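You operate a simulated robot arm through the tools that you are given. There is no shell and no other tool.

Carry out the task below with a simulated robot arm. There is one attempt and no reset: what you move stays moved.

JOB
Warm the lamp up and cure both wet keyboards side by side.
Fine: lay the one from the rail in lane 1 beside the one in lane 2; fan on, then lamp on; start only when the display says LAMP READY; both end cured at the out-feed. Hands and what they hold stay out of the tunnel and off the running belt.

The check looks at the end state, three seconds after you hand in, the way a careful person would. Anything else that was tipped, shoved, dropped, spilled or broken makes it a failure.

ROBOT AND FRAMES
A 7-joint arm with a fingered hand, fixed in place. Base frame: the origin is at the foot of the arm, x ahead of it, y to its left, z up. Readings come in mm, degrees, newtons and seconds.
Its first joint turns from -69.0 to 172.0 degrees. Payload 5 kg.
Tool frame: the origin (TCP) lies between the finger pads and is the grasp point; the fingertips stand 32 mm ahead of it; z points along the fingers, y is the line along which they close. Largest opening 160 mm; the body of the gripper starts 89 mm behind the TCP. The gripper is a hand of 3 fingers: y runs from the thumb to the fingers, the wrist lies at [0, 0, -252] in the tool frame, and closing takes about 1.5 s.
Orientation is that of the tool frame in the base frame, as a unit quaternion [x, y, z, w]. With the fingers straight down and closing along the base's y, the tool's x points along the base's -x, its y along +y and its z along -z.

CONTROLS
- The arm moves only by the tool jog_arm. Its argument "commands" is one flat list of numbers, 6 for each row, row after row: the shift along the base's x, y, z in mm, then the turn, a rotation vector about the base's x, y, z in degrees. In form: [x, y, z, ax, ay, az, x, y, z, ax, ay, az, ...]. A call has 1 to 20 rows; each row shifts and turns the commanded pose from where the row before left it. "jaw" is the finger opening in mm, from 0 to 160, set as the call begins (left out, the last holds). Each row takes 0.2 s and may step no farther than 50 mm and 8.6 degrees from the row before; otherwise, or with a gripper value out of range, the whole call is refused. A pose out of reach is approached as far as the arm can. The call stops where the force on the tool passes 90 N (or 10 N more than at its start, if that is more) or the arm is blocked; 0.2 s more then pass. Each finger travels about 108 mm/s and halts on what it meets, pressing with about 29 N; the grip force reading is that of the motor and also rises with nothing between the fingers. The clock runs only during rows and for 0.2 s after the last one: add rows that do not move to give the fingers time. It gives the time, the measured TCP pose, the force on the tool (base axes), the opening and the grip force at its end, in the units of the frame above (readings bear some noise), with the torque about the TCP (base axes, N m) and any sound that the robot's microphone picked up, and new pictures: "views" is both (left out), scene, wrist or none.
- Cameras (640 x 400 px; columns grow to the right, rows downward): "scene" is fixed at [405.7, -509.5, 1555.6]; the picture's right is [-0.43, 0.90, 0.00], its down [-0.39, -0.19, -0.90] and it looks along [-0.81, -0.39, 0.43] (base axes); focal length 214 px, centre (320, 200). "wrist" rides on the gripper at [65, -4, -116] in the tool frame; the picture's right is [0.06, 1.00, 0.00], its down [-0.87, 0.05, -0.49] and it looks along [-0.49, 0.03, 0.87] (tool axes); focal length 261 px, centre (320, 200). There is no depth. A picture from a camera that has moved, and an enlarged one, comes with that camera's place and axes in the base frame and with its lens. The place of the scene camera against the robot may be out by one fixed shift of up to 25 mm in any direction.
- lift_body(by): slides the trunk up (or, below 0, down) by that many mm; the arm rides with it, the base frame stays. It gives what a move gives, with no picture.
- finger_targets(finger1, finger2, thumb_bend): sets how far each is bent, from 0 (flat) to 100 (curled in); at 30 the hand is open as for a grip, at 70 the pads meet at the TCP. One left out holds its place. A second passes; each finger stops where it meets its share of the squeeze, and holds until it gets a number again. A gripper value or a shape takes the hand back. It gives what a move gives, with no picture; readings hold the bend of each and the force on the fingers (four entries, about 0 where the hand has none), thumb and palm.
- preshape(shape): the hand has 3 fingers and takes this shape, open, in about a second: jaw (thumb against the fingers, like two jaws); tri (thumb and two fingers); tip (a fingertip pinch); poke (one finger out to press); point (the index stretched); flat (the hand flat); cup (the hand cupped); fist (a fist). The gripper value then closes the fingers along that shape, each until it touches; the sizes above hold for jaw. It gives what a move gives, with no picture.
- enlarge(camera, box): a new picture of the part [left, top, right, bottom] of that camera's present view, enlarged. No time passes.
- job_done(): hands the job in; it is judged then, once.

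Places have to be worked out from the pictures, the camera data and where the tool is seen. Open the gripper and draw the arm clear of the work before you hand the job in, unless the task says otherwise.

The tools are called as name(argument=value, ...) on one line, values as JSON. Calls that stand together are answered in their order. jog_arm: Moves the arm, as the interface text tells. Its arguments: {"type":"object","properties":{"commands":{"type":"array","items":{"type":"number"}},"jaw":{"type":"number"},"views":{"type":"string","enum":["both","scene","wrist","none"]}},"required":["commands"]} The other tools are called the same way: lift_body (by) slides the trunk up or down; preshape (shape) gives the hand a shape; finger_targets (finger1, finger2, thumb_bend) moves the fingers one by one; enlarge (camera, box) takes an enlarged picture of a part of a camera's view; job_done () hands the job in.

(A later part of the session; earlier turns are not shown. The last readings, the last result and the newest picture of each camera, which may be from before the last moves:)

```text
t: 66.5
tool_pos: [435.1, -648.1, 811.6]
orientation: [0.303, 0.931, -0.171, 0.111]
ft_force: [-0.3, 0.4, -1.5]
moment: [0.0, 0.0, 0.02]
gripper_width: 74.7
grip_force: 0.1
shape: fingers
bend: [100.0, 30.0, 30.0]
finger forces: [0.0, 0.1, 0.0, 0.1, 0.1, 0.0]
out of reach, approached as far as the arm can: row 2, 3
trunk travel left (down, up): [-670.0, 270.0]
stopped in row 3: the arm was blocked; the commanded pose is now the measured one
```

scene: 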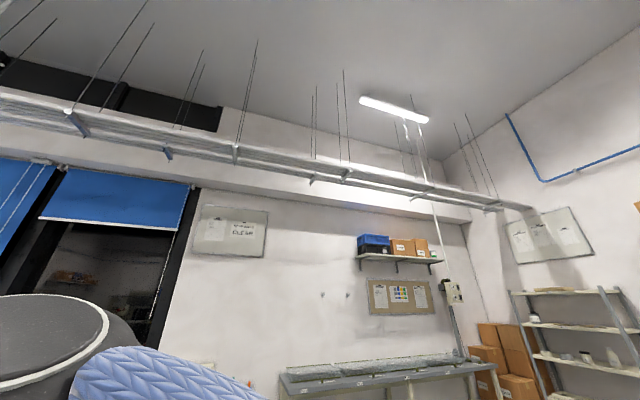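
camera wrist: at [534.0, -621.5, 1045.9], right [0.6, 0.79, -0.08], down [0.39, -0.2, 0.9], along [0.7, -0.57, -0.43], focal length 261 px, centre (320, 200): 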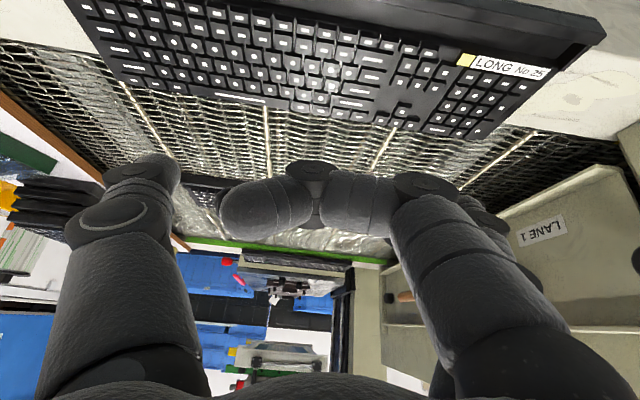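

The solver jumped to an odd pose at (435, −648, 812) and reports being blocked; forces at the hand are zero. I look at the situation before moving.

jog_arm(commands=[0, 0, 0, 0, 0, 0], views="both")

```text
t: 66.9
tool_pos: [436.3, -648.8, 812.2]
orientation: [0.303, 0.931, -0.17, 0.112]
ft_force: [-0.6, 0.5, -0.4]
moment: [-0.04, 0.0, -0.02]
gripper_width: 74.3
grip_force: 0.0
shape: fingers
bend: [100.0, 30.0, 30.0]
finger forces: [0.0, 0.1, 0.0, 0.0, 0.1, 0.1]
trunk travel left (down, up): [-670.0, 270.0]
camera wrist: at [370.5, -571.8, 899.2], right [0.55, 0.79, -0.27], down [0.67, -0.23, 0.71], along [0.5, -0.57, -0.65], focal length 261 px, centre (320, 200)
```

scene: 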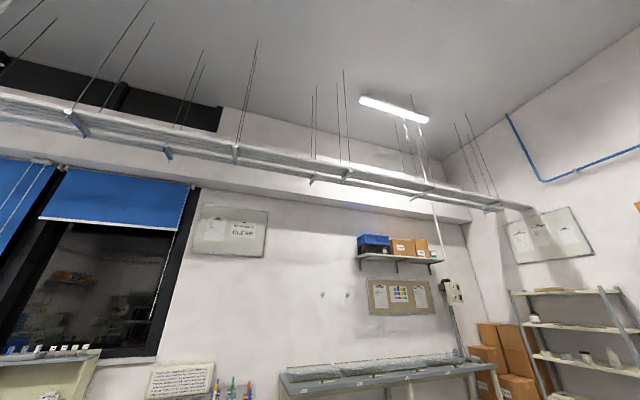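
wrist: 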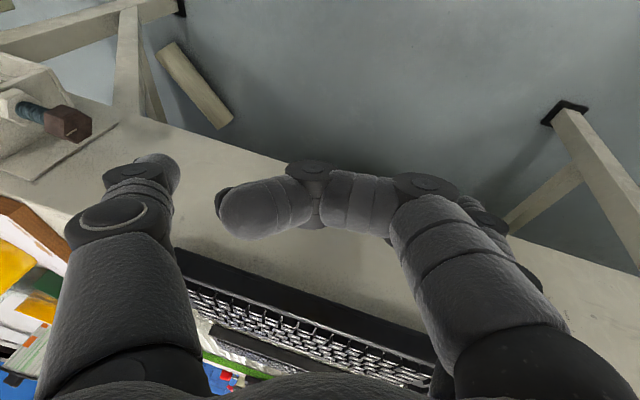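

The hand is now right of centre (u≈−150), clear in front of the rail, and the keyboards look undisturbed. I restore the desired orientation while moving to the pre-push point (u≈−55, f≈840, z≈845).

jog_arm(commands=[20, 3, 10, 0, 0, 0, 33, 5, 10, -0.4, -6.6, 0.17, 33, 5, 10, -0.4, -6.6, 0.17], views="none")

```text
t: 67.7
tool_pos: [522.3, -635.6, 841.9]
orientation: [0.316, 0.912, -0.14, 0.221]
ft_force: [0.2, 0.7, -0.6]
moment: [0.01, 0.02, 0.01]
gripper_width: 74.4
grip_force: 0.0
shape: fingers
bend: [100.0, 30.0, 30.0]
finger forces: [0.1, 0.0, 0.0, 0.0, 0.0, 0.0]
trunk travel left (down, up): [-670.0, 270.0]
```

That worked without clipping. I finish the rotation and look.

jog_arm(commands=[20, 5, 0, -0.4, -6.6, 0.17, 5, 0, 0, 0, 0, 0], views="wrist")

```text
t: 68.3
tool_pos: [547.3, -630.5, 842.4]
orientation: [0.322, 0.897, -0.126, 0.274]
ft_force: [0.0, 0.5, 0.2]
moment: [0.02, -0.01, -0.01]
gripper_width: 74.5
grip_force: 0.0
shape: fingers
bend: [100.0, 30.0, 30.0]
finger forces: [0.1, 0.1, 0.1, 0.0, 0.1, 0.0]
trunk travel left (down, up): [-670.0, 270.0]
camera wrist: at [456.3, -552.8, 900.5], right [0.61, 0.79, -0.08], down [0.39, -0.21, 0.9], along [0.69, -0.58, -0.43], focal length 261 px, centre (320, 200)
```

wrist: 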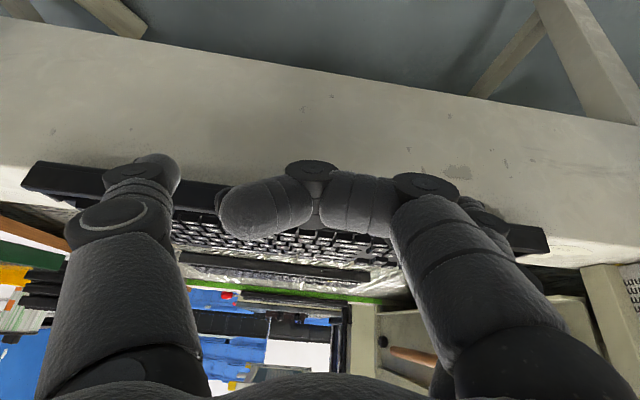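

The hand is square and centred on the keyboard's back. Before pushing, I rehearse the whole stroke 75 mm higher to be sure there's no reach problem.

jog_arm(commands=[0, 0, 38, 0, 0, 0, 0, 0, 38, 0, 0, 0, 28.3, -28.3, 0, 0, 0, 0, 28.3, -28.3, 0, 0, 0, 0, 28.3, -28.3, 0, 0, 0, 0], views="none")

jog_arm(commands=[28.3, -28.3, 0, 0, 0, 0, 28.3, -28.3, 0, 0, 0, 0], views="none")

jog_arm(commands=[20, -20, 0, 0, 0, 0], views="wrist")

```text
t: 69.5
tool_pos: [631.5, -716.8, 916.9]
orientation: [0.323, 0.898, -0.125, 0.272]
ft_force: [0.3, -0.4, 0.1]
moment: [0.0, -0.01, -0.02]
gripper_width: 74.2
grip_force: 0.1
shape: fingers
bend: [100.0, 30.0, 30.0]
finger forces: [0.0, 0.0, 0.0, 0.0, 0.1, 0.1]
trunk travel left (down, up): [-670.0, 270.0]
```

```text
t: 70.1
tool_pos: [688.2, -774.5, 919.7]
orientation: [0.323, 0.897, -0.126, 0.274]
ft_force: [-0.6, 0.5, 0.4]
moment: [0.01, 0.02, 0.03]
gripper_width: 74.2
grip_force: 0.0
shape: fingers
bend: [100.0, 30.0, 30.0]
finger forces: [0.1, 0.1, 0.1, 0.1, 0.0, 0.1]
trunk travel left (down, up): [-670.0, 270.0]
```

```text
t: 70.5
tool_pos: [709.4, -792.2, 916.9]
orientation: [0.322, 0.898, -0.124, 0.272]
ft_force: [0.9, 0.4, 0.4]
moment: [0.0, 0.04, 0.0]
gripper_width: 74.2
grip_force: 0.2
shape: fingers
bend: [100.0, 30.0, 30.0]
finger forces: [0.1, 0.1, 0.0, 0.1, 0.0, 0.0]
trunk travel left (down, up): [-670.0, 270.0]
camera wrist: at [617.8, -714.8, 975.0], right [0.61, 0.79, -0.08], down [0.39, -0.21, 0.9], along [0.69, -0.58, -0.44], focal length 261 px, centre (320, 200)
```

wrist: 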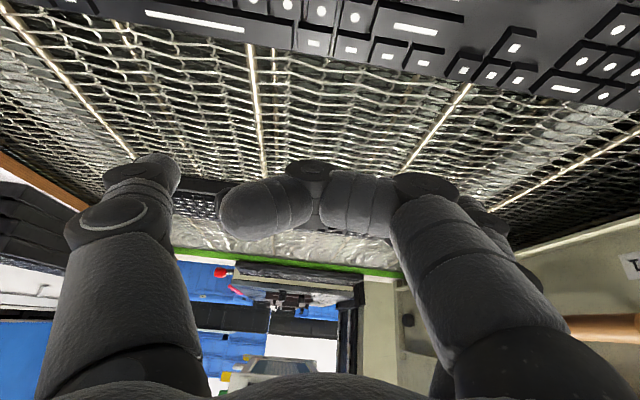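

The stroke end (f≈1062) is reachable at this height. I check 50 mm lower too, then return to the pre-push point.

jog_arm(commands=[0, 0, -25, 0, 0, 0, 0, 0, -25, 0, 0, 0], views="none")

jog_arm(commands=[0, 0, 25, 0, 0, 0, 0, 0, 25, 0, 0, 0, -28.3, 28.3, 0, 0, 0, 0, -28.3, 28.3, 0, 0, 0, 0, -28.3, 28.3, 0, 0, 0, 0, -28.3, 28.3, 0, 0, 0, 0, -28.3, 28.3, 0, 0, 0, 0, -20, 20, 0, 0, 0, 0, 0, 0, -35, 0, 0, 0, 0, 0, -35, 0, 0, 0], views="none")

```text
t: 71.1
tool_pos: [708.9, -791.7, 867.1]
orientation: [0.323, 0.897, -0.126, 0.274]
ft_force: [0.1, 0.5, -0.2]
moment: [0.04, 0.01, 0.03]
gripper_width: 74.3
grip_force: 0.0
shape: fingers
bend: [100.0, 30.0, 30.0]
finger forces: [0.0, 0.1, 0.0, 0.0, 0.1, 0.0]
trunk travel left (down, up): [-670.0, 270.0]
```

```text
t: 73.3
tool_pos: [548.6, -628.2, 848.2]
orientation: [0.324, 0.897, -0.126, 0.274]
ft_force: [0.3, 0.2, -0.2]
moment: [0.0, -0.01, 0.01]
gripper_width: 74.3
grip_force: 0.0
shape: fingers
bend: [100.0, 30.0, 30.0]
finger forces: [0.0, 0.1, 0.0, 0.1, 0.0, 0.0]
trunk travel left (down, up): [-670.0, 270.0]
```

All in reach. I lower to z≈834 and creep forward in 8–10 mm rows until the tips touch the back face (expected near TCP f≈882).

jog_arm(commands=[0, 0, -14, 0, 0, 0, 7, -7, 0, 0, 0, 0, 7, -7, 0, 0, 0, 0, 7, -7, 0, 0, 0, 0, 6, -6, 0, 0, 0, 0], views="wrist")

enlarge(camera="wrist", box=[60, 120, 300, 270])

enlarge(camera="wrist", box=[420, 150, 620, 280])

```text
t: 74.5
tool_pos: [574.9, -657.3, 833.7]
orientation: [0.323, 0.897, -0.125, 0.274]
ft_force: [0.0, 0.0, 0.1]
moment: [0.01, 0.0, 0.03]
gripper_width: 74.2
grip_force: 0.2
shape: fingers
bend: [100.0, 30.0, 30.0]
finger forces: [0.0, 0.1, 0.1, 0.1, 0.1, 0.1]
trunk travel left (down, up): [-670.0, 270.0]
camera wrist: at [483.7, -579.8, 891.3], right [0.61, 0.79, -0.08], down [0.39, -0.21, 0.9], along [0.69, -0.58, -0.43], focal length 261 px, centre (320, 200)
```

wrist: 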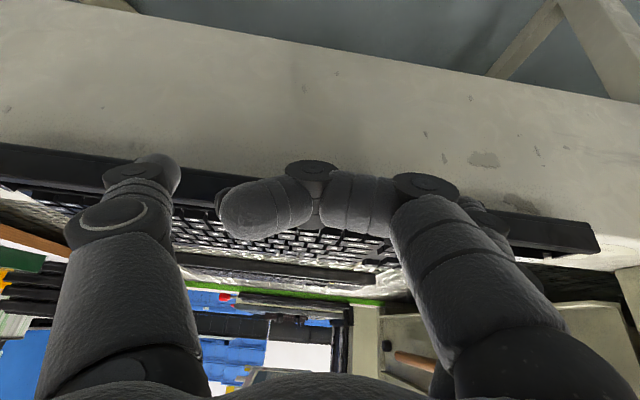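

```text
2.67 times, centred on (180, 195) of wrist
camera zoom: at [483.7, -579.8, 891.3], right [0.61, 0.79, -0.08], down [0.39, -0.21, 0.9], along [0.69, -0.58, -0.43], focal length 695 px, centre (693, 213)
```

zoom: 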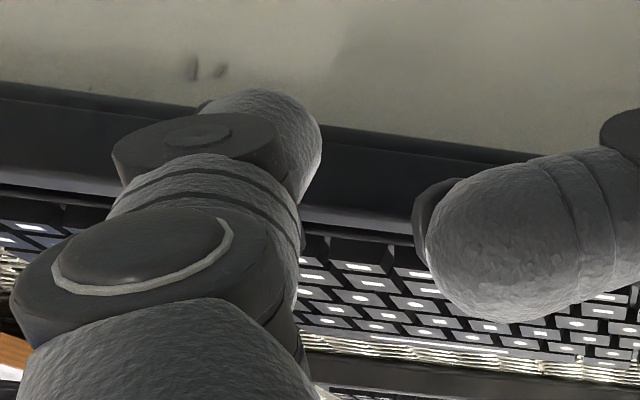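

```text
3.08 times, centred on (520, 215) of wrist
camera zoom: at [483.7, -579.8, 891.3], right [0.61, 0.79, -0.08], down [0.39, -0.21, 0.9], along [0.69, -0.58, -0.43], focal length 802 px, centre (-295, 154)
```

zoom: 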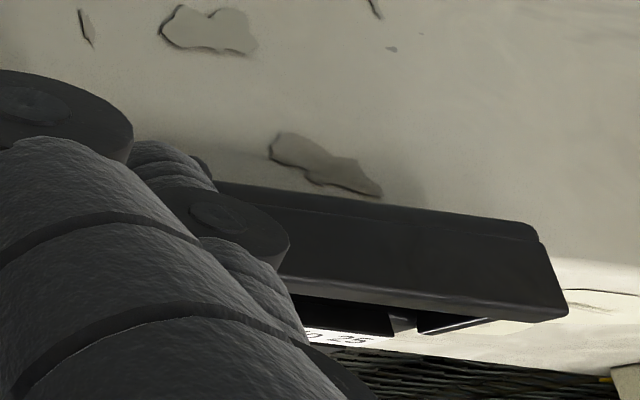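

The thumb tip end is at z≈807, within the back face's height (797–821). I creep on to contact.

jog_arm(commands=[3.5, -3.5, 0, 0, 0, 0, 3.5, -3.5, 0, 0, 0, 0, 3.5, -3.5, 0, 0, 0, 0], views="none")

jog_arm(commands=[3.5, -3.5, 0, 0, 0, 0, 3.5, -3.5, 0, 0, 0, 0, 3.5, -3.5, 0, 0, 0, 0], views="wrist")

```text
t: 75.3
tool_pos: [584.3, -667.6, 834.0]
orientation: [0.323, 0.897, -0.126, 0.273]
ft_force: [-1.9, 0.5, -1.1]
moment: [0.0, -0.02, -0.1]
gripper_width: 74.2
grip_force: 0.6
shape: fingers
bend: [100.0, 30.0, 30.0]
finger forces: [0.1, 0.0, 0.1, 0.0, 1.2, 0.0]
trunk travel left (down, up): [-670.0, 270.0]
```

```text
t: 76.1
tool_pos: [595.6, -677.8, 834.1]
orientation: [0.323, 0.897, -0.126, 0.274]
ft_force: [-1.4, 0.0, -0.3]
moment: [0.01, -0.01, -0.01]
gripper_width: 74.4
grip_force: 1.1
shape: fingers
bend: [100.0, 30.0, 30.0]
finger forces: [0.0, 0.8, 0.0, 0.0, 0.7, 0.0]
trunk travel left (down, up): [-670.0, 270.0]
camera wrist: at [503.8, -599.9, 892.1], right [0.61, 0.79, -0.08], down [0.39, -0.21, 0.9], along [0.69, -0.58, -0.43], focal length 261 px, centre (320, 200)
```

wrist: 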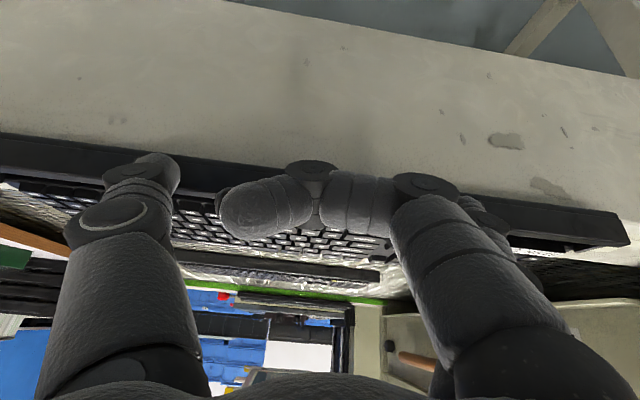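

Both thumb and finger 2 now push evenly (≈0.8 N each) and the keyboard slides squarely. I continue in small rows, raising slightly, up to just before its centre of mass reaches the rail's inner edge.

jog_arm(commands=[4, -4, 1, 0, 0, 0, 4, -4, 1, 0, 0, 0, 4, -4, 1, 0, 0, 0, 4, -4, 1, 0, 0, 0, 4, -4, 0, 0, 0, 0], views="wrist")

```text
t: 77.3
tool_pos: [615.7, -698.7, 838.6]
orientation: [0.323, 0.897, -0.126, 0.273]
ft_force: [0.2, 1.4, -1.1]
moment: [0.05, 0.04, 0.01]
gripper_width: 74.3
grip_force: 1.2
shape: fingers
bend: [100.0, 30.0, 30.0]
finger forces: [0.1, 0.6, 0.1, 0.0, 0.7, 0.0]
trunk travel left (down, up): [-670.0, 270.0]
camera wrist: at [523.8, -620.8, 896.1], right [0.61, 0.79, -0.08], down [0.39, -0.21, 0.9], along [0.69, -0.58, -0.43], focal length 261 px, centre (320, 200)
```

wrist: 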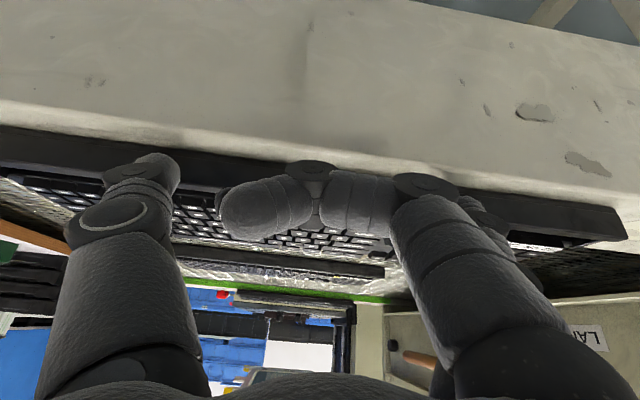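

The back edge is now past the beam's outer edge (≈963) and it's still flat. I continue in 4 mm rows watching for tipping.

jog_arm(commands=[2.8, -2.8, 1, 0, 0, 0, 2.8, -2.8, 1, 0, 0, 0, 2.8, -2.8, 0, 0, 0, 0], views="wrist")

enlarge(camera="wrist", box=[460, 170, 640, 290])

```text
t: 78.1
tool_pos: [623.2, -707.1, 839.7]
orientation: [0.323, 0.897, -0.126, 0.274]
ft_force: [-0.1, 0.9, -0.6]
moment: [0.04, 0.03, -0.04]
gripper_width: 74.5
grip_force: 0.7
shape: fingers
bend: [100.0, 30.0, 30.0]
finger forces: [0.1, 0.7, 0.0, 0.0, 0.5, 0.0]
trunk travel left (down, up): [-670.0, 270.0]
camera wrist: at [531.8, -629.7, 898.2], right [0.61, 0.79, -0.08], down [0.39, -0.21, 0.9], along [0.69, -0.58, -0.43], focal length 261 px, centre (320, 200)
```

wrist: 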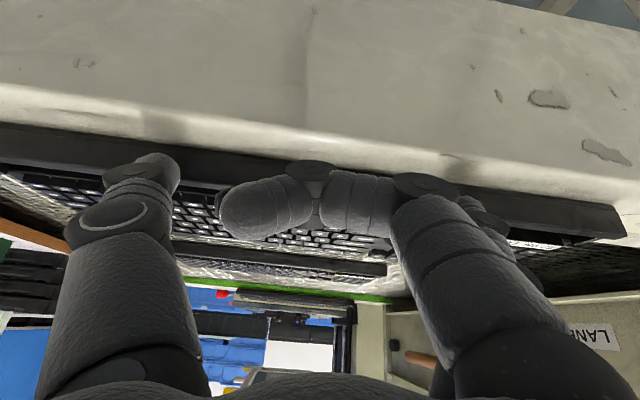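

```text
3.33 times, centred on (550, 230) of wrist
camera zoom: at [531.8, -629.7, 898.2], right [0.61, 0.79, -0.08], down [0.39, -0.21, 0.9], along [0.69, -0.58, -0.43], focal length 869 px, centre (-447, 100)
```

zoom: 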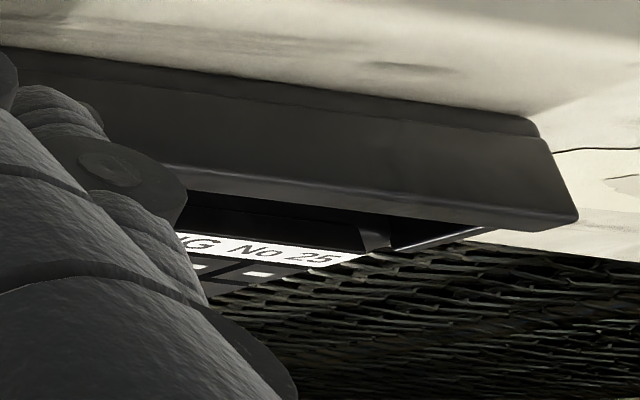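

Still flat with back at ≈975 (the thick back bar shifts its mass rearward). I continue.

jog_arm(commands=[2.8, -2.8, 0, 0, 0, 0, 2.8, -2.8, 0, 0, 0, 0, 2.8, -2.8, 0, 0, 0, 0], views="wrist")

enlarge(camera="wrist", box=[460, 170, 640, 290])

```text
t: 78.9
tool_pos: [630.5, -715.9, 841.1]
orientation: [0.323, 0.897, -0.126, 0.274]
ft_force: [-1.3, 0.4, 0.9]
moment: [-0.01, 0.01, -0.06]
gripper_width: 74.6
grip_force: 0.9
shape: fingers
bend: [100.0, 30.0, 30.0]
finger forces: [0.1, 0.8, 0.0, 0.0, 1.2, 0.0]
trunk travel left (down, up): [-670.0, 270.0]
camera wrist: at [540.0, -638.5, 898.0], right [0.61, 0.79, -0.08], down [0.39, -0.21, 0.9], along [0.69, -0.58, -0.43], focal length 261 px, centre (320, 200)
```

wrist: 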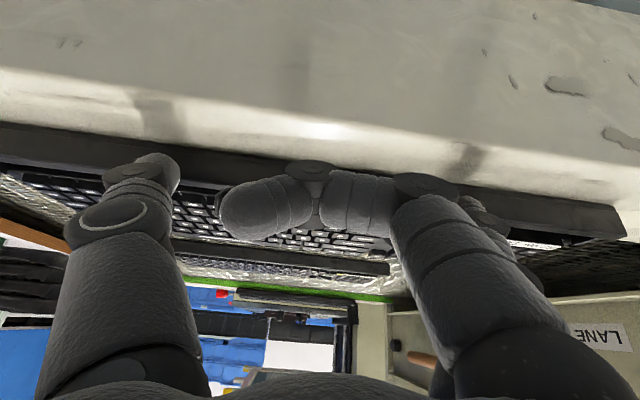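

```text
3.33 times, centred on (550, 230) of wrist
camera zoom: at [540.0, -638.5, 898.0], right [0.61, 0.79, -0.08], down [0.39, -0.21, 0.9], along [0.69, -0.58, -0.43], focal length 869 px, centre (-447, 100)
```

zoom: 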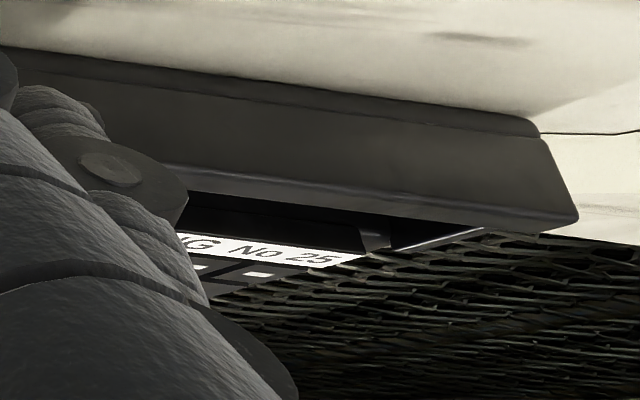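

Still level at back ≈ 986; perhaps the front is already carried by the belt. I continue.

jog_arm(commands=[2.8, -2.8, 0, 0, 0, 0, 2.8, -2.8, 0, 0, 0, 0, 2.8, -2.8, 0, 0, 0, 0, 2.8, -2.8, 0, 0, 0, 0], views="wrist")

enlarge(camera="wrist", box=[460, 170, 640, 290])

```text
t: 79.9
tool_pos: [642.6, -726.9, 841.0]
orientation: [0.324, 0.897, -0.125, 0.273]
ft_force: [-1.9, 1.5, 2.6]
moment: [-0.09, 0.04, -0.02]
gripper_width: 74.5
grip_force: 2.2
shape: fingers
bend: [100.0, 30.0, 30.0]
finger forces: [0.0, 1.1, 0.0, 0.1, 2.3, 0.0]
trunk travel left (down, up): [-670.0, 270.0]
camera wrist: at [551.2, -649.5, 898.6], right [0.61, 0.79, -0.08], down [0.39, -0.2, 0.9], along [0.69, -0.58, -0.43], focal length 261 px, centre (320, 200)
```

wrist: 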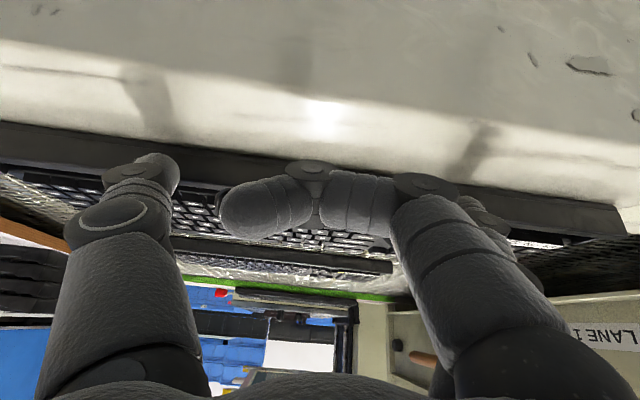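

```text
3.33 times, centred on (550, 230) of wrist
camera zoom: at [551.2, -649.5, 898.6], right [0.61, 0.79, -0.08], down [0.39, -0.2, 0.9], along [0.69, -0.58, -0.43], focal length 869 px, centre (-447, 100)
```

zoom: 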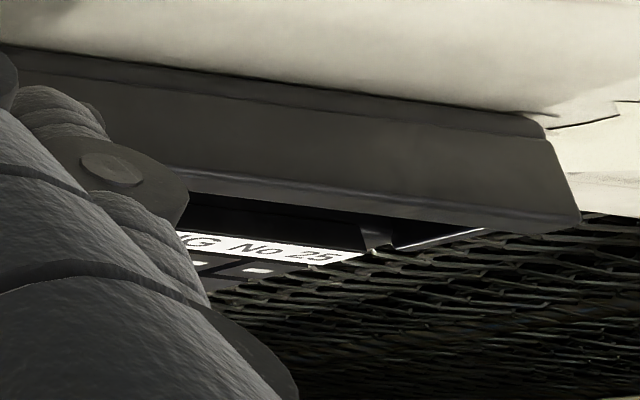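

Slight force increase (2.3 N) suggests the front is touching the belt; the back is still near flat. I go on, a touch higher.

jog_arm(commands=[2.8, -2.8, 1, 0, 0, 0, 2.8, -2.8, 1, 0, 0, 0, 2.8, -2.8, 0, 0, 0, 0, 2.8, -2.8, 0, 0, 0, 0], views="wrist")

enlarge(camera="wrist", box=[460, 170, 640, 290])

enlarge(camera="wrist", box=[0, 100, 240, 260])

```text
t: 80.9
tool_pos: [654.5, -738.3, 841.2]
orientation: [0.323, 0.897, -0.125, 0.274]
ft_force: [-0.4, 1.5, -0.5]
moment: [-0.04, 0.01, -0.13]
gripper_width: 74.6
grip_force: 0.6
shape: fingers
bend: [100.0, 30.0, 30.0]
finger forces: [0.0, 0.1, 0.1, 0.0, 1.1, 0.0]
trunk travel left (down, up): [-670.0, 270.0]
camera wrist: at [562.1, -660.4, 899.6], right [0.61, 0.79, -0.08], down [0.39, -0.21, 0.9], along [0.69, -0.58, -0.43], focal length 261 px, centre (320, 200)
```

wrist: 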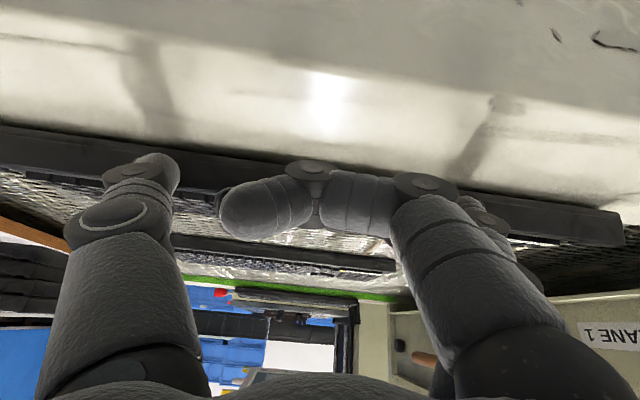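

```text
3.33 times, centred on (550, 230) of wrist
camera zoom: at [562.1, -660.4, 899.6], right [0.61, 0.79, -0.08], down [0.39, -0.21, 0.9], along [0.69, -0.58, -0.43], focal length 869 px, centre (-447, 100)
```

zoom: 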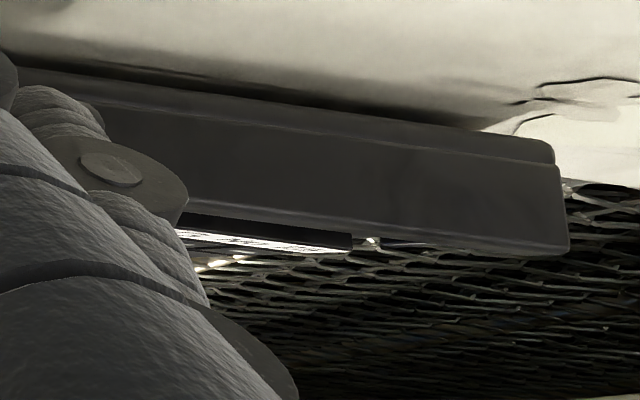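

```text
2.50 times, centred on (120, 180) of wrist
camera zoom: at [562.1, -660.4, 899.6], right [0.61, 0.79, -0.08], down [0.39, -0.21, 0.9], along [0.69, -0.58, -0.43], focal length 652 px, centre (820, 250)
```

zoom: 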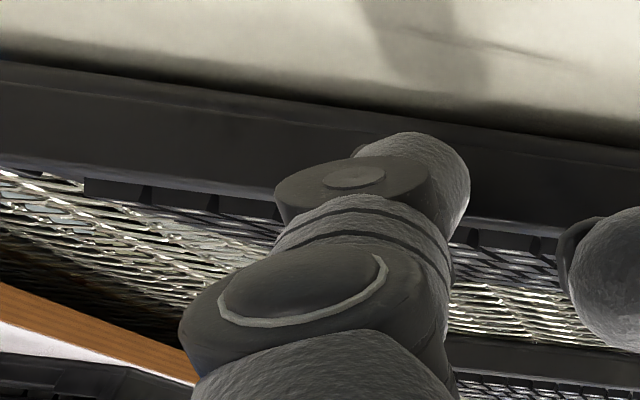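

The keyboard has now tipped gently, its front resting on the belt, with the back bottom edge near the rail's inner edge (≈1047). I keep pushing in 4 mm rows.

jog_arm(commands=[2.8, -2.8, -1, 0, 0, 0, 2.8, -2.8, -1, 0, 0, 0, 2.8, -2.8, -1, 0, 0, 0, 2.8, -2.8, -1, 0, 0, 0], views="wrist")

enlarge(camera="wrist", box=[460, 170, 640, 290])

enlarge(camera="wrist", box=[0, 100, 240, 260])

```text
t: 81.9
tool_pos: [665.3, -750.3, 838.3]
orientation: [0.323, 0.897, -0.126, 0.274]
ft_force: [-0.4, 0.0, -0.1]
moment: [0.01, -0.02, -0.04]
gripper_width: 74.8
grip_force: 0.1
shape: fingers
bend: [100.0, 30.0, 30.0]
finger forces: [0.1, 0.0, 0.0, 0.0, 0.5, 0.1]
trunk travel left (down, up): [-670.0, 270.0]
camera wrist: at [573.8, -672.0, 896.6], right [0.61, 0.79, -0.08], down [0.39, -0.21, 0.9], along [0.69, -0.58, -0.43], focal length 261 px, centre (320, 200)
```

wrist: 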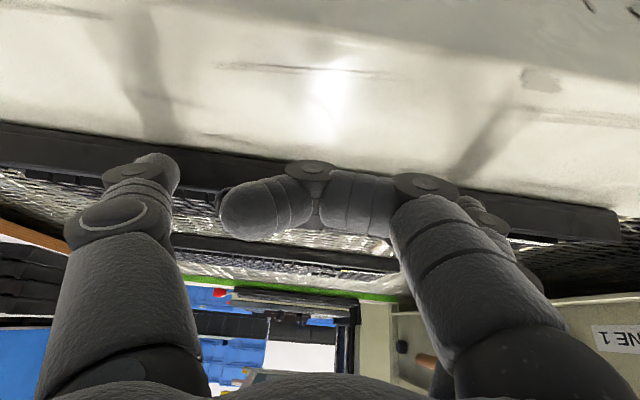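

```text
3.33 times, centred on (550, 230) of wrist
camera zoom: at [573.8, -672.0, 896.6], right [0.61, 0.79, -0.08], down [0.39, -0.21, 0.9], along [0.69, -0.58, -0.43], focal length 869 px, centre (-447, 100)
```

zoom: 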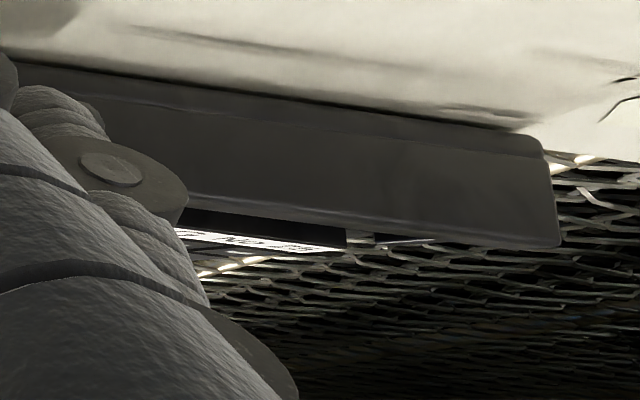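

```text
2.50 times, centred on (120, 180) of wrist
camera zoom: at [573.8, -672.0, 896.6], right [0.61, 0.79, -0.08], down [0.39, -0.21, 0.9], along [0.69, -0.58, -0.43], focal length 652 px, centre (820, 250)
```

zoom: 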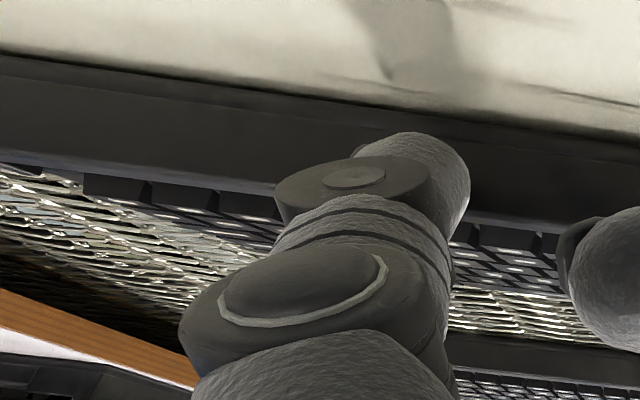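

The back is at ≈1035, about to leave the rail edge. I lower slightly (to z≈831, tips just over the rail top) and continue.

jog_arm(commands=[2.8, -2.8, -2, 0, 0, 0, 2.8, -2.8, -2, 0, 0, 0, 2.8, -2.8, -2, 0, 0, 0], views="wrist")

enlarge(camera="wrist", box=[460, 170, 640, 290])

enlarge(camera="wrist", box=[0, 100, 240, 260])

```text
t: 82.7
tool_pos: [675.0, -756.2, 832.8]
orientation: [0.322, 0.898, -0.124, 0.274]
ft_force: [-0.7, 0.5, 0.3]
moment: [-0.04, 0.0, -0.1]
gripper_width: 74.9
grip_force: 0.6
shape: fingers
bend: [100.0, 30.0, 30.0]
finger forces: [0.0, 0.1, 0.0, 0.0, 1.1, 0.0]
trunk travel left (down, up): [-670.0, 270.0]
camera wrist: at [582.9, -679.5, 890.5], right [0.61, 0.79, -0.08], down [0.39, -0.21, 0.9], along [0.69, -0.58, -0.43], focal length 261 px, centre (320, 200)
```

wrist: 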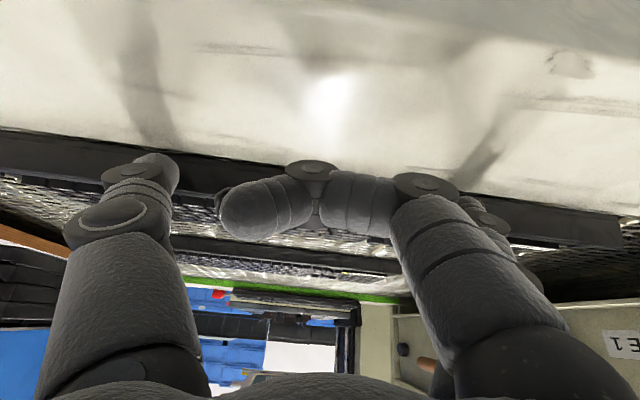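

```text
3.33 times, centred on (550, 230) of wrist
camera zoom: at [582.9, -679.5, 890.5], right [0.61, 0.79, -0.08], down [0.39, -0.21, 0.9], along [0.69, -0.58, -0.43], focal length 869 px, centre (-447, 100)
```

zoom: 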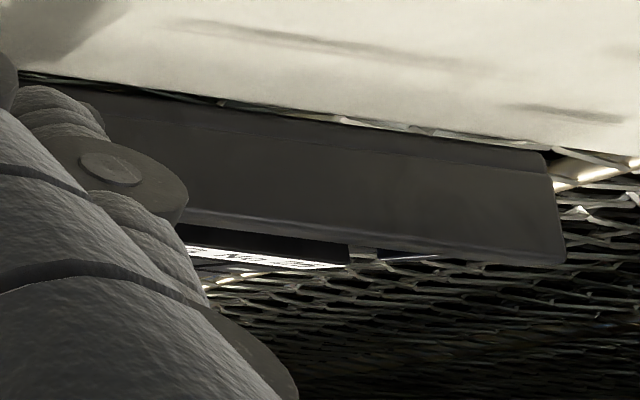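

```text
2.50 times, centred on (120, 180) of wrist
camera zoom: at [582.9, -679.5, 890.5], right [0.61, 0.79, -0.08], down [0.39, -0.21, 0.9], along [0.69, -0.58, -0.43], focal length 652 px, centre (820, 250)
```

zoom: 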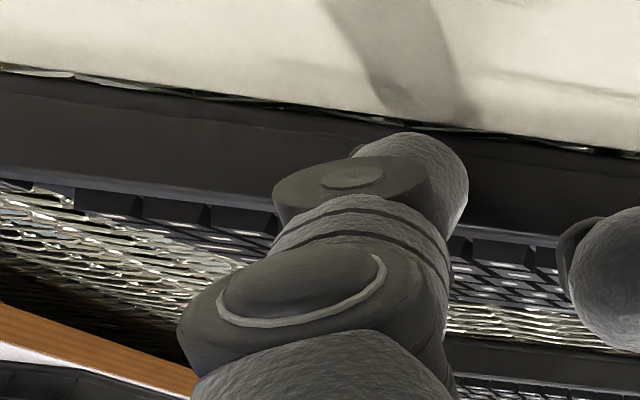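

The back has just cleared the rail's inner edge (mesh is visible behind it). I push on a few more mm so it settles, keeping z ≈ 831.

jog_arm(commands=[2.8, -2.8, -1, 0, 0, 0, 2.8, -2.8, 0, 0, 0, 0, 2.8, -2.8, 0, 0, 0, 0], views="wrist")

enlarge(camera="wrist", box=[460, 170, 640, 290])

enlarge(camera="wrist", box=[0, 100, 240, 260])

```text
t: 83.5
tool_pos: [682.4, -766.0, 830.0]
orientation: [0.323, 0.897, -0.126, 0.274]
ft_force: [0.2, 0.6, 0.5]
moment: [-0.03, 0.01, -0.02]
gripper_width: 74.4
grip_force: 0.0
shape: fingers
bend: [100.0, 30.0, 30.0]
finger forces: [0.1, 0.0, 0.0, 0.1, 0.0, 0.0]
trunk travel left (down, up): [-670.0, 270.0]
camera wrist: at [591.1, -688.8, 888.8], right [0.61, 0.79, -0.08], down [0.39, -0.21, 0.9], along [0.69, -0.58, -0.43], focal length 261 px, centre (320, 200)
```

wrist: 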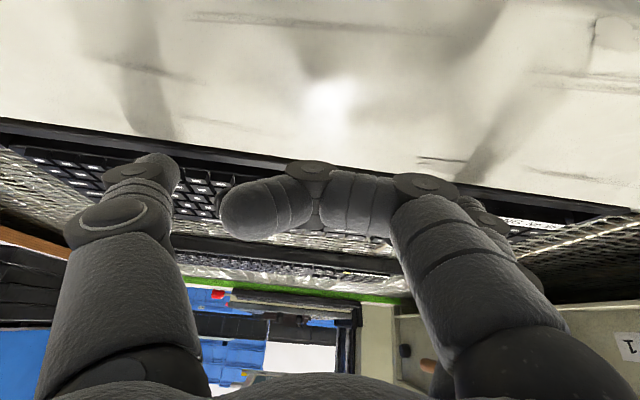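

```text
3.33 times, centred on (550, 230) of wrist
camera zoom: at [591.1, -688.8, 888.8], right [0.61, 0.79, -0.08], down [0.39, -0.21, 0.9], along [0.69, -0.58, -0.43], focal length 869 px, centre (-447, 100)
```

zoom: 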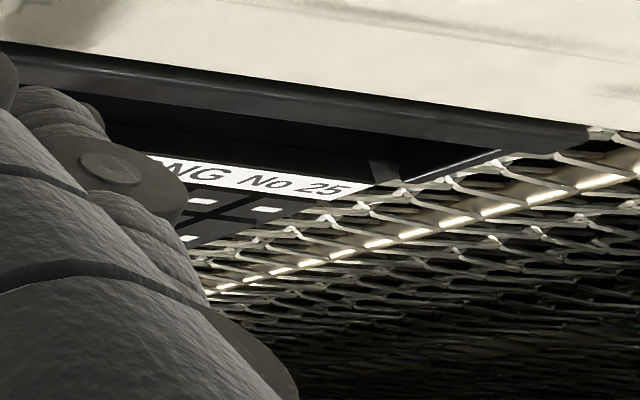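

```text
2.50 times, centred on (120, 180) of wrist
camera zoom: at [591.1, -688.8, 888.8], right [0.61, 0.79, -0.08], down [0.39, -0.21, 0.9], along [0.69, -0.58, -0.43], focal length 652 px, centre (820, 250)
```

zoom: 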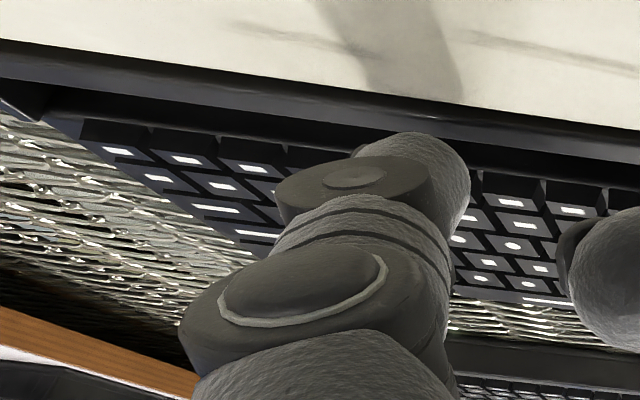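

The keyboard has dropped flat onto the belt, just inside the rail; its top is now near rail height. I lift the hand straight up to see from above how it lies and what gap is behind it.

jog_arm(commands=[0, 0, 15, 0, 0, 0, 0, 0, 30, 0, 0, 0, 0, 0, 40, 0, 0, 0, -14, 14, 40, 0, 0, 0, -14, 14, 20, 0, 0, 0], views="wrist")

enlarge(camera="wrist", box=[100, 0, 640, 180])

```text
t: 84.7
tool_pos: [652.8, -738.5, 976.6]
orientation: [0.322, 0.897, -0.125, 0.274]
ft_force: [-0.1, 1.6, 0.0]
moment: [-0.02, -0.01, 0.01]
gripper_width: 74.6
grip_force: 0.2
shape: fingers
bend: [100.0, 30.0, 30.0]
finger forces: [0.0, 0.0, 0.0, 0.0, 0.0, 0.0]
trunk travel left (down, up): [-670.0, 270.0]
camera wrist: at [561.8, -660.6, 1034.9], right [0.61, 0.79, -0.08], down [0.39, -0.2, 0.9], along [0.69, -0.58, -0.43], focal length 261 px, centre (320, 200)
```

wrist: 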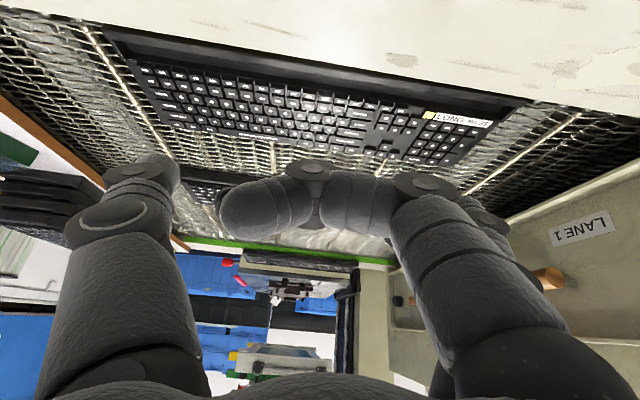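

```text
1.19 times, centred on (370, 90) of wrist
camera zoom: at [561.8, -660.6, 1034.9], right [0.61, 0.79, -0.08], down [0.39, -0.2, 0.9], along [0.69, -0.58, -0.43], focal length 309 px, centre (261, 330)
```

zoom: 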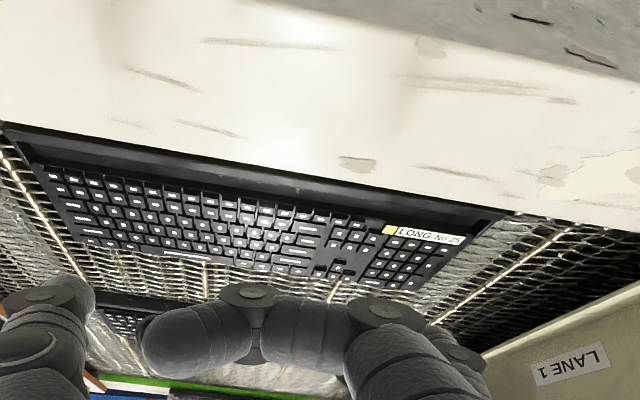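

I zoom in on the rail/keyboard boundary at both ends.

enlarge(camera="wrist", box=[420, 60, 600, 180])

enlarge(camera="wrist", box=[60, 0, 240, 120])

enlarge(camera="wrist", box=[220, 20, 400, 140])

```text
3.33 times, centred on (510, 120) of wrist
camera zoom: at [561.8, -660.6, 1034.9], right [0.61, 0.79, -0.08], down [0.39, -0.2, 0.9], along [0.69, -0.58, -0.43], focal length 869 px, centre (-313, 467)
```

zoom: 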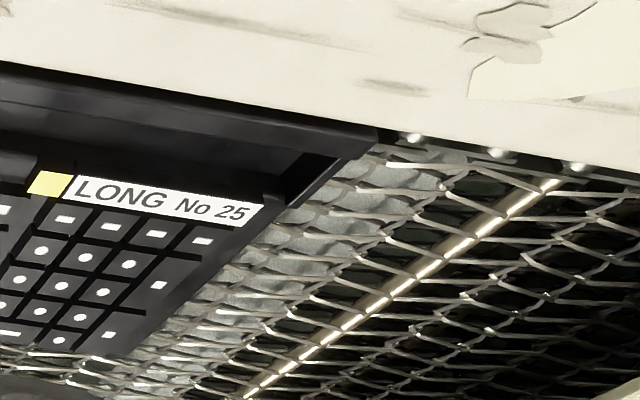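

```text
3.33 times, centred on (150, 60) of wrist
camera zoom: at [561.8, -660.6, 1034.9], right [0.61, 0.79, -0.08], down [0.39, -0.2, 0.9], along [0.69, -0.58, -0.43], focal length 869 px, centre (887, 667)
```

zoom: 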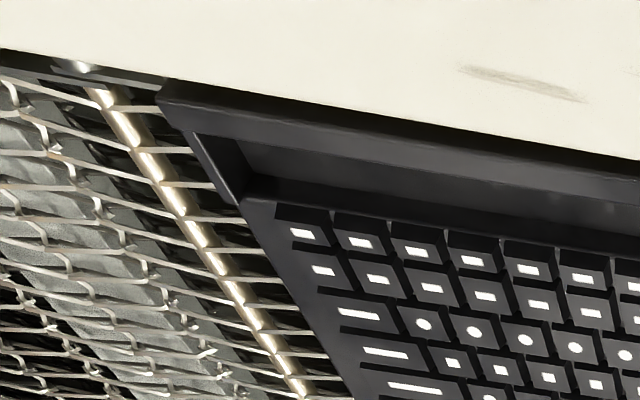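

```text
3.33 times, centred on (310, 80) of wrist
camera zoom: at [561.8, -660.6, 1034.9], right [0.61, 0.79, -0.08], down [0.39, -0.2, 0.9], along [0.69, -0.58, -0.43], focal length 869 px, centre (353, 600)
```

zoom: 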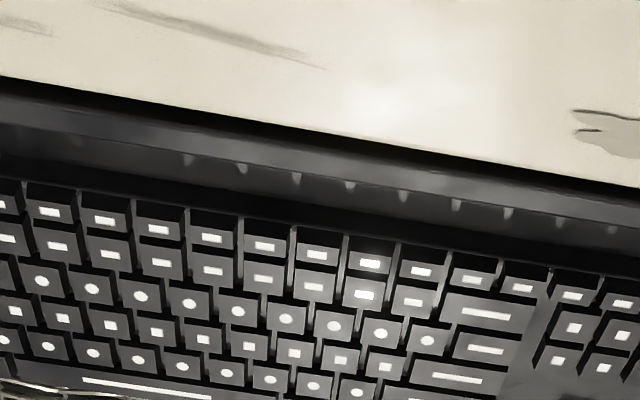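

The keyboard lies flat on the belt right beside the rail edge, its top about flush with the rail, about 50 mm short of the lane centre mark. I'll come back down with the tips skimming the rail top, catch the exposed upper back edge and then follow down behind it.

jog_arm(commands=[0, 0, -45, 0, 0, 0, 0, 0, -45, 0, 0, 0, 0, 0, -40, 0, 0, 0, 0, 0, -12, 0, 0, 0], views="wrist")

enlarge(camera="wrist", box=[60, 80, 300, 240])

```text
t: 85.7
tool_pos: [655.8, -738.6, 833.6]
orientation: [0.323, 0.897, -0.127, 0.273]
ft_force: [0.1, -0.6, -0.1]
moment: [-0.04, 0.0, 0.0]
gripper_width: 74.6
grip_force: 0.1
shape: fingers
bend: [100.0, 30.0, 30.0]
finger forces: [0.1, 0.0, 0.1, 0.0, 0.0, 0.0]
trunk travel left (down, up): [-670.0, 270.0]
camera wrist: at [564.1, -661.3, 891.5], right [0.61, 0.79, -0.08], down [0.39, -0.21, 0.9], along [0.69, -0.58, -0.43], focal length 261 px, centre (320, 200)
```

wrist: 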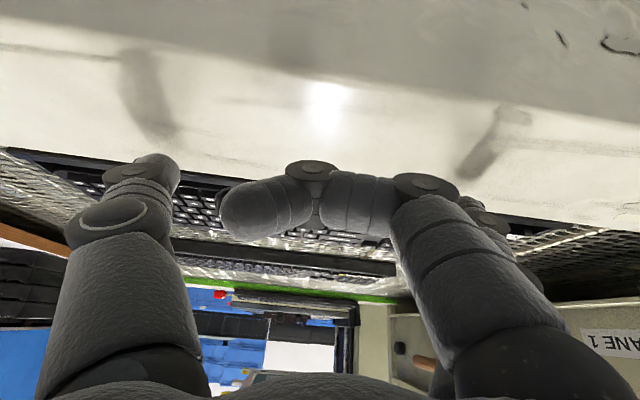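

```text
2.50 times, centred on (180, 160) of wrist
camera zoom: at [564.1, -661.3, 891.5], right [0.61, 0.79, -0.08], down [0.39, -0.21, 0.9], along [0.69, -0.58, -0.43], focal length 652 px, centre (670, 300)
```

zoom: 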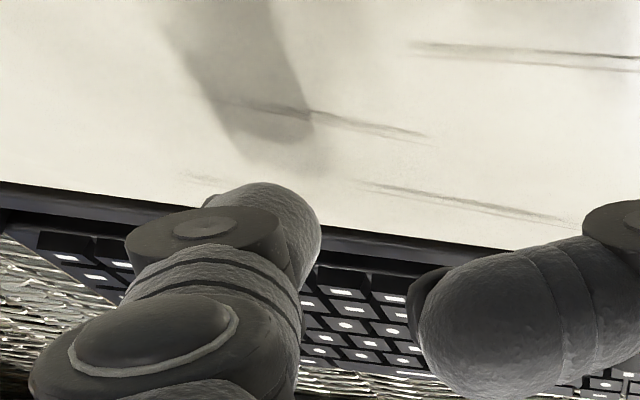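

I probe gently downward to find the rail top under the tips.

jog_arm(commands=[0, 0, -2, 0, 0, 0, 0, 0, -1.5, 0, 0, 0], views="none")

jog_arm(commands=[0, 0, -2, 0, 0, 0], views="none")

jog_arm(commands=[0, 0, -2, 0, 0, 0], views="none")

```text
t: 86.3
tool_pos: [654.7, -737.3, 829.8]
orientation: [0.323, 0.897, -0.126, 0.274]
ft_force: [-0.3, 0.8, -0.4]
moment: [0.0, 0.0, 0.01]
gripper_width: 74.3
grip_force: 0.1
shape: fingers
bend: [100.0, 30.0, 30.0]
finger forces: [0.1, 0.0, 0.0, 0.1, 0.0, 0.1]
trunk travel left (down, up): [-670.0, 270.0]
```

```text
t: 86.7
tool_pos: [654.1, -738.7, 829.4]
orientation: [0.323, 0.897, -0.126, 0.273]
ft_force: [0.4, -0.5, -0.2]
moment: [-0.02, 0.02, 0.01]
gripper_width: 74.5
grip_force: 0.0
shape: fingers
bend: [100.0, 30.0, 30.0]
finger forces: [0.0, 0.0, 0.0, 0.1, 0.0, 0.1]
trunk travel left (down, up): [-670.0, 270.0]
```

```text
t: 87.1
tool_pos: [653.8, -737.7, 825.6]
orientation: [0.323, 0.897, -0.125, 0.274]
ft_force: [-0.3, -0.5, 0.0]
moment: [0.0, 0.02, 0.02]
gripper_width: 74.5
grip_force: 0.1
shape: fingers
bend: [100.0, 30.0, 30.0]
finger forces: [0.1, 0.1, 0.0, 0.0, 0.0, 0.0]
trunk travel left (down, up): [-670.0, 270.0]
```

No contact yet at z≈826; I continue probing in small steps.

jog_arm(commands=[0, 0, -2, 0, 0, 0], views="none")

jog_arm(commands=[0, 0, -2, 0, 0, 0], views="none")

jog_arm(commands=[0, 0, -2, 0, 0, 0], views="wrist")

```text
t: 87.5
tool_pos: [653.4, -738.1, 824.5]
orientation: [0.322, 0.897, -0.126, 0.274]
ft_force: [0.1, 1.2, -0.5]
moment: [0.02, -0.03, -0.01]
gripper_width: 74.2
grip_force: 0.1
shape: fingers
bend: [100.0, 30.0, 30.0]
finger forces: [0.0, 0.1, 0.0, 0.1, 0.0, 0.1]
trunk travel left (down, up): [-670.0, 270.0]
```

```text
t: 87.9
tool_pos: [654.4, -737.8, 822.2]
orientation: [0.323, 0.897, -0.126, 0.274]
ft_force: [-0.7, 0.0, 3.8]
moment: [0.18, -0.28, -0.04]
gripper_width: 74.5
grip_force: 1.7
shape: fingers
bend: [100.0, 30.0, 30.0]
finger forces: [0.0, 3.5, 0.0, 0.0, 0.3, 0.1]
trunk travel left (down, up): [-670.0, 270.0]
```

```text
t: 88.3
tool_pos: [654.1, -736.9, 822.8]
orientation: [0.323, 0.897, -0.125, 0.276]
ft_force: [-3.0, -2.7, 14.1]
moment: [0.71, -1.02, -0.09]
gripper_width: 74.6
grip_force: 6.5
shape: fingers
bend: [100.0, 30.0, 30.0]
finger forces: [0.1, 13.5, 0.0, 0.0, 0.5, 0.1]
trunk travel left (down, up): [-670.0, 270.0]
camera wrist: at [562.7, -660.5, 880.2], right [0.61, 0.79, -0.08], down [0.39, -0.2, 0.9], along [0.69, -0.58, -0.43], focal length 261 px, centre (320, 200)
```

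wrist: 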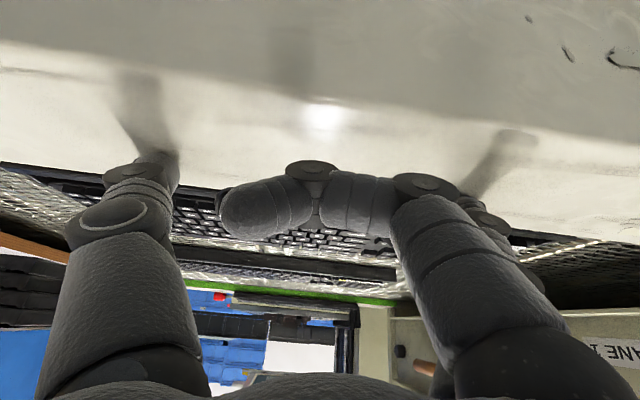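

The tips touch the rail at TCP z≈822.5 (both nearly level). I raise 2 mm and slide forward in small rows to catch the keyboard's exposed edge.

jog_arm(commands=[0, 0, 2.5, 0, 0, 0, 4, -4, 0, 0, 0, 0, 4, -4, 0, 0, 0, 0, 4, -4, 0, 0, 0, 0], views="none")

jog_arm(commands=[3, -3, 0, 0, 0, 0, 3, -3, 0, 0, 0, 0], views="none")

jog_arm(commands=[3, -3, 0, 0, 0, 0, 3, -3, 0, 0, 0, 0], views="wrist")

enlarge(camera="wrist", box=[60, 80, 300, 240])

```text
t: 89.3
tool_pos: [665.6, -748.8, 822.2]
orientation: [0.322, 0.898, -0.125, 0.274]
ft_force: [0.1, 0.6, 1.6]
moment: [0.06, -0.02, 0.0]
gripper_width: 74.7
grip_force: 0.4
shape: fingers
bend: [100.0, 29.0, 30.0]
finger forces: [0.1, 0.9, 0.0, 0.0, 0.4, 0.1]
trunk travel left (down, up): [-670.0, 270.0]
```

```text
t: 89.9
tool_pos: [671.2, -755.4, 823.6]
orientation: [0.322, 0.897, -0.126, 0.274]
ft_force: [-0.9, 0.1, -0.1]
moment: [-0.04, 0.01, -0.03]
gripper_width: 74.2
grip_force: 0.0
shape: fingers
bend: [100.0, 30.0, 30.0]
finger forces: [0.0, 0.1, 0.0, 0.0, 0.0, 0.0]
trunk travel left (down, up): [-670.0, 270.0]
```

```text
t: 90.5
tool_pos: [678.6, -761.7, 823.7]
orientation: [0.323, 0.897, -0.126, 0.274]
ft_force: [-0.6, -0.2, -0.2]
moment: [0.0, -0.02, 0.03]
gripper_width: 74.6
grip_force: 0.0
shape: fingers
bend: [100.0, 30.0, 30.0]
finger forces: [0.0, 0.1, 0.0, 0.1, 0.1, 0.0]
trunk travel left (down, up): [-670.0, 270.0]
camera wrist: at [586.9, -684.3, 881.3], right [0.61, 0.79, -0.08], down [0.39, -0.21, 0.9], along [0.69, -0.58, -0.43], focal length 261 px, centre (320, 200)
```

wrist: 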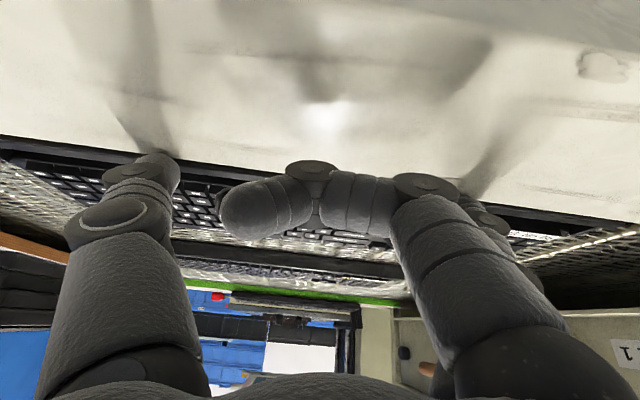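

```text
2.50 times, centred on (180, 160) of wrist
camera zoom: at [586.9, -684.3, 881.3], right [0.61, 0.79, -0.08], down [0.39, -0.21, 0.9], along [0.69, -0.58, -0.43], focal length 652 px, centre (670, 300)
```

zoom: 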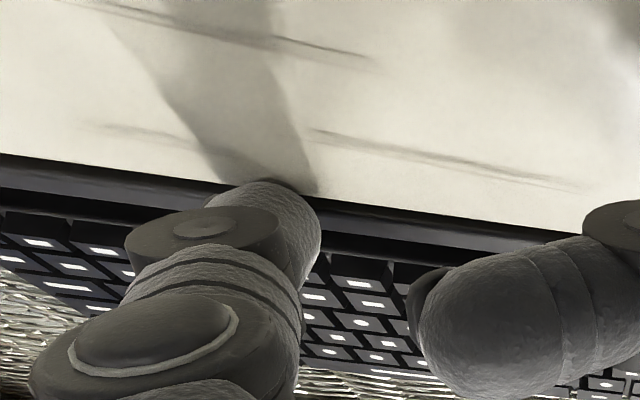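

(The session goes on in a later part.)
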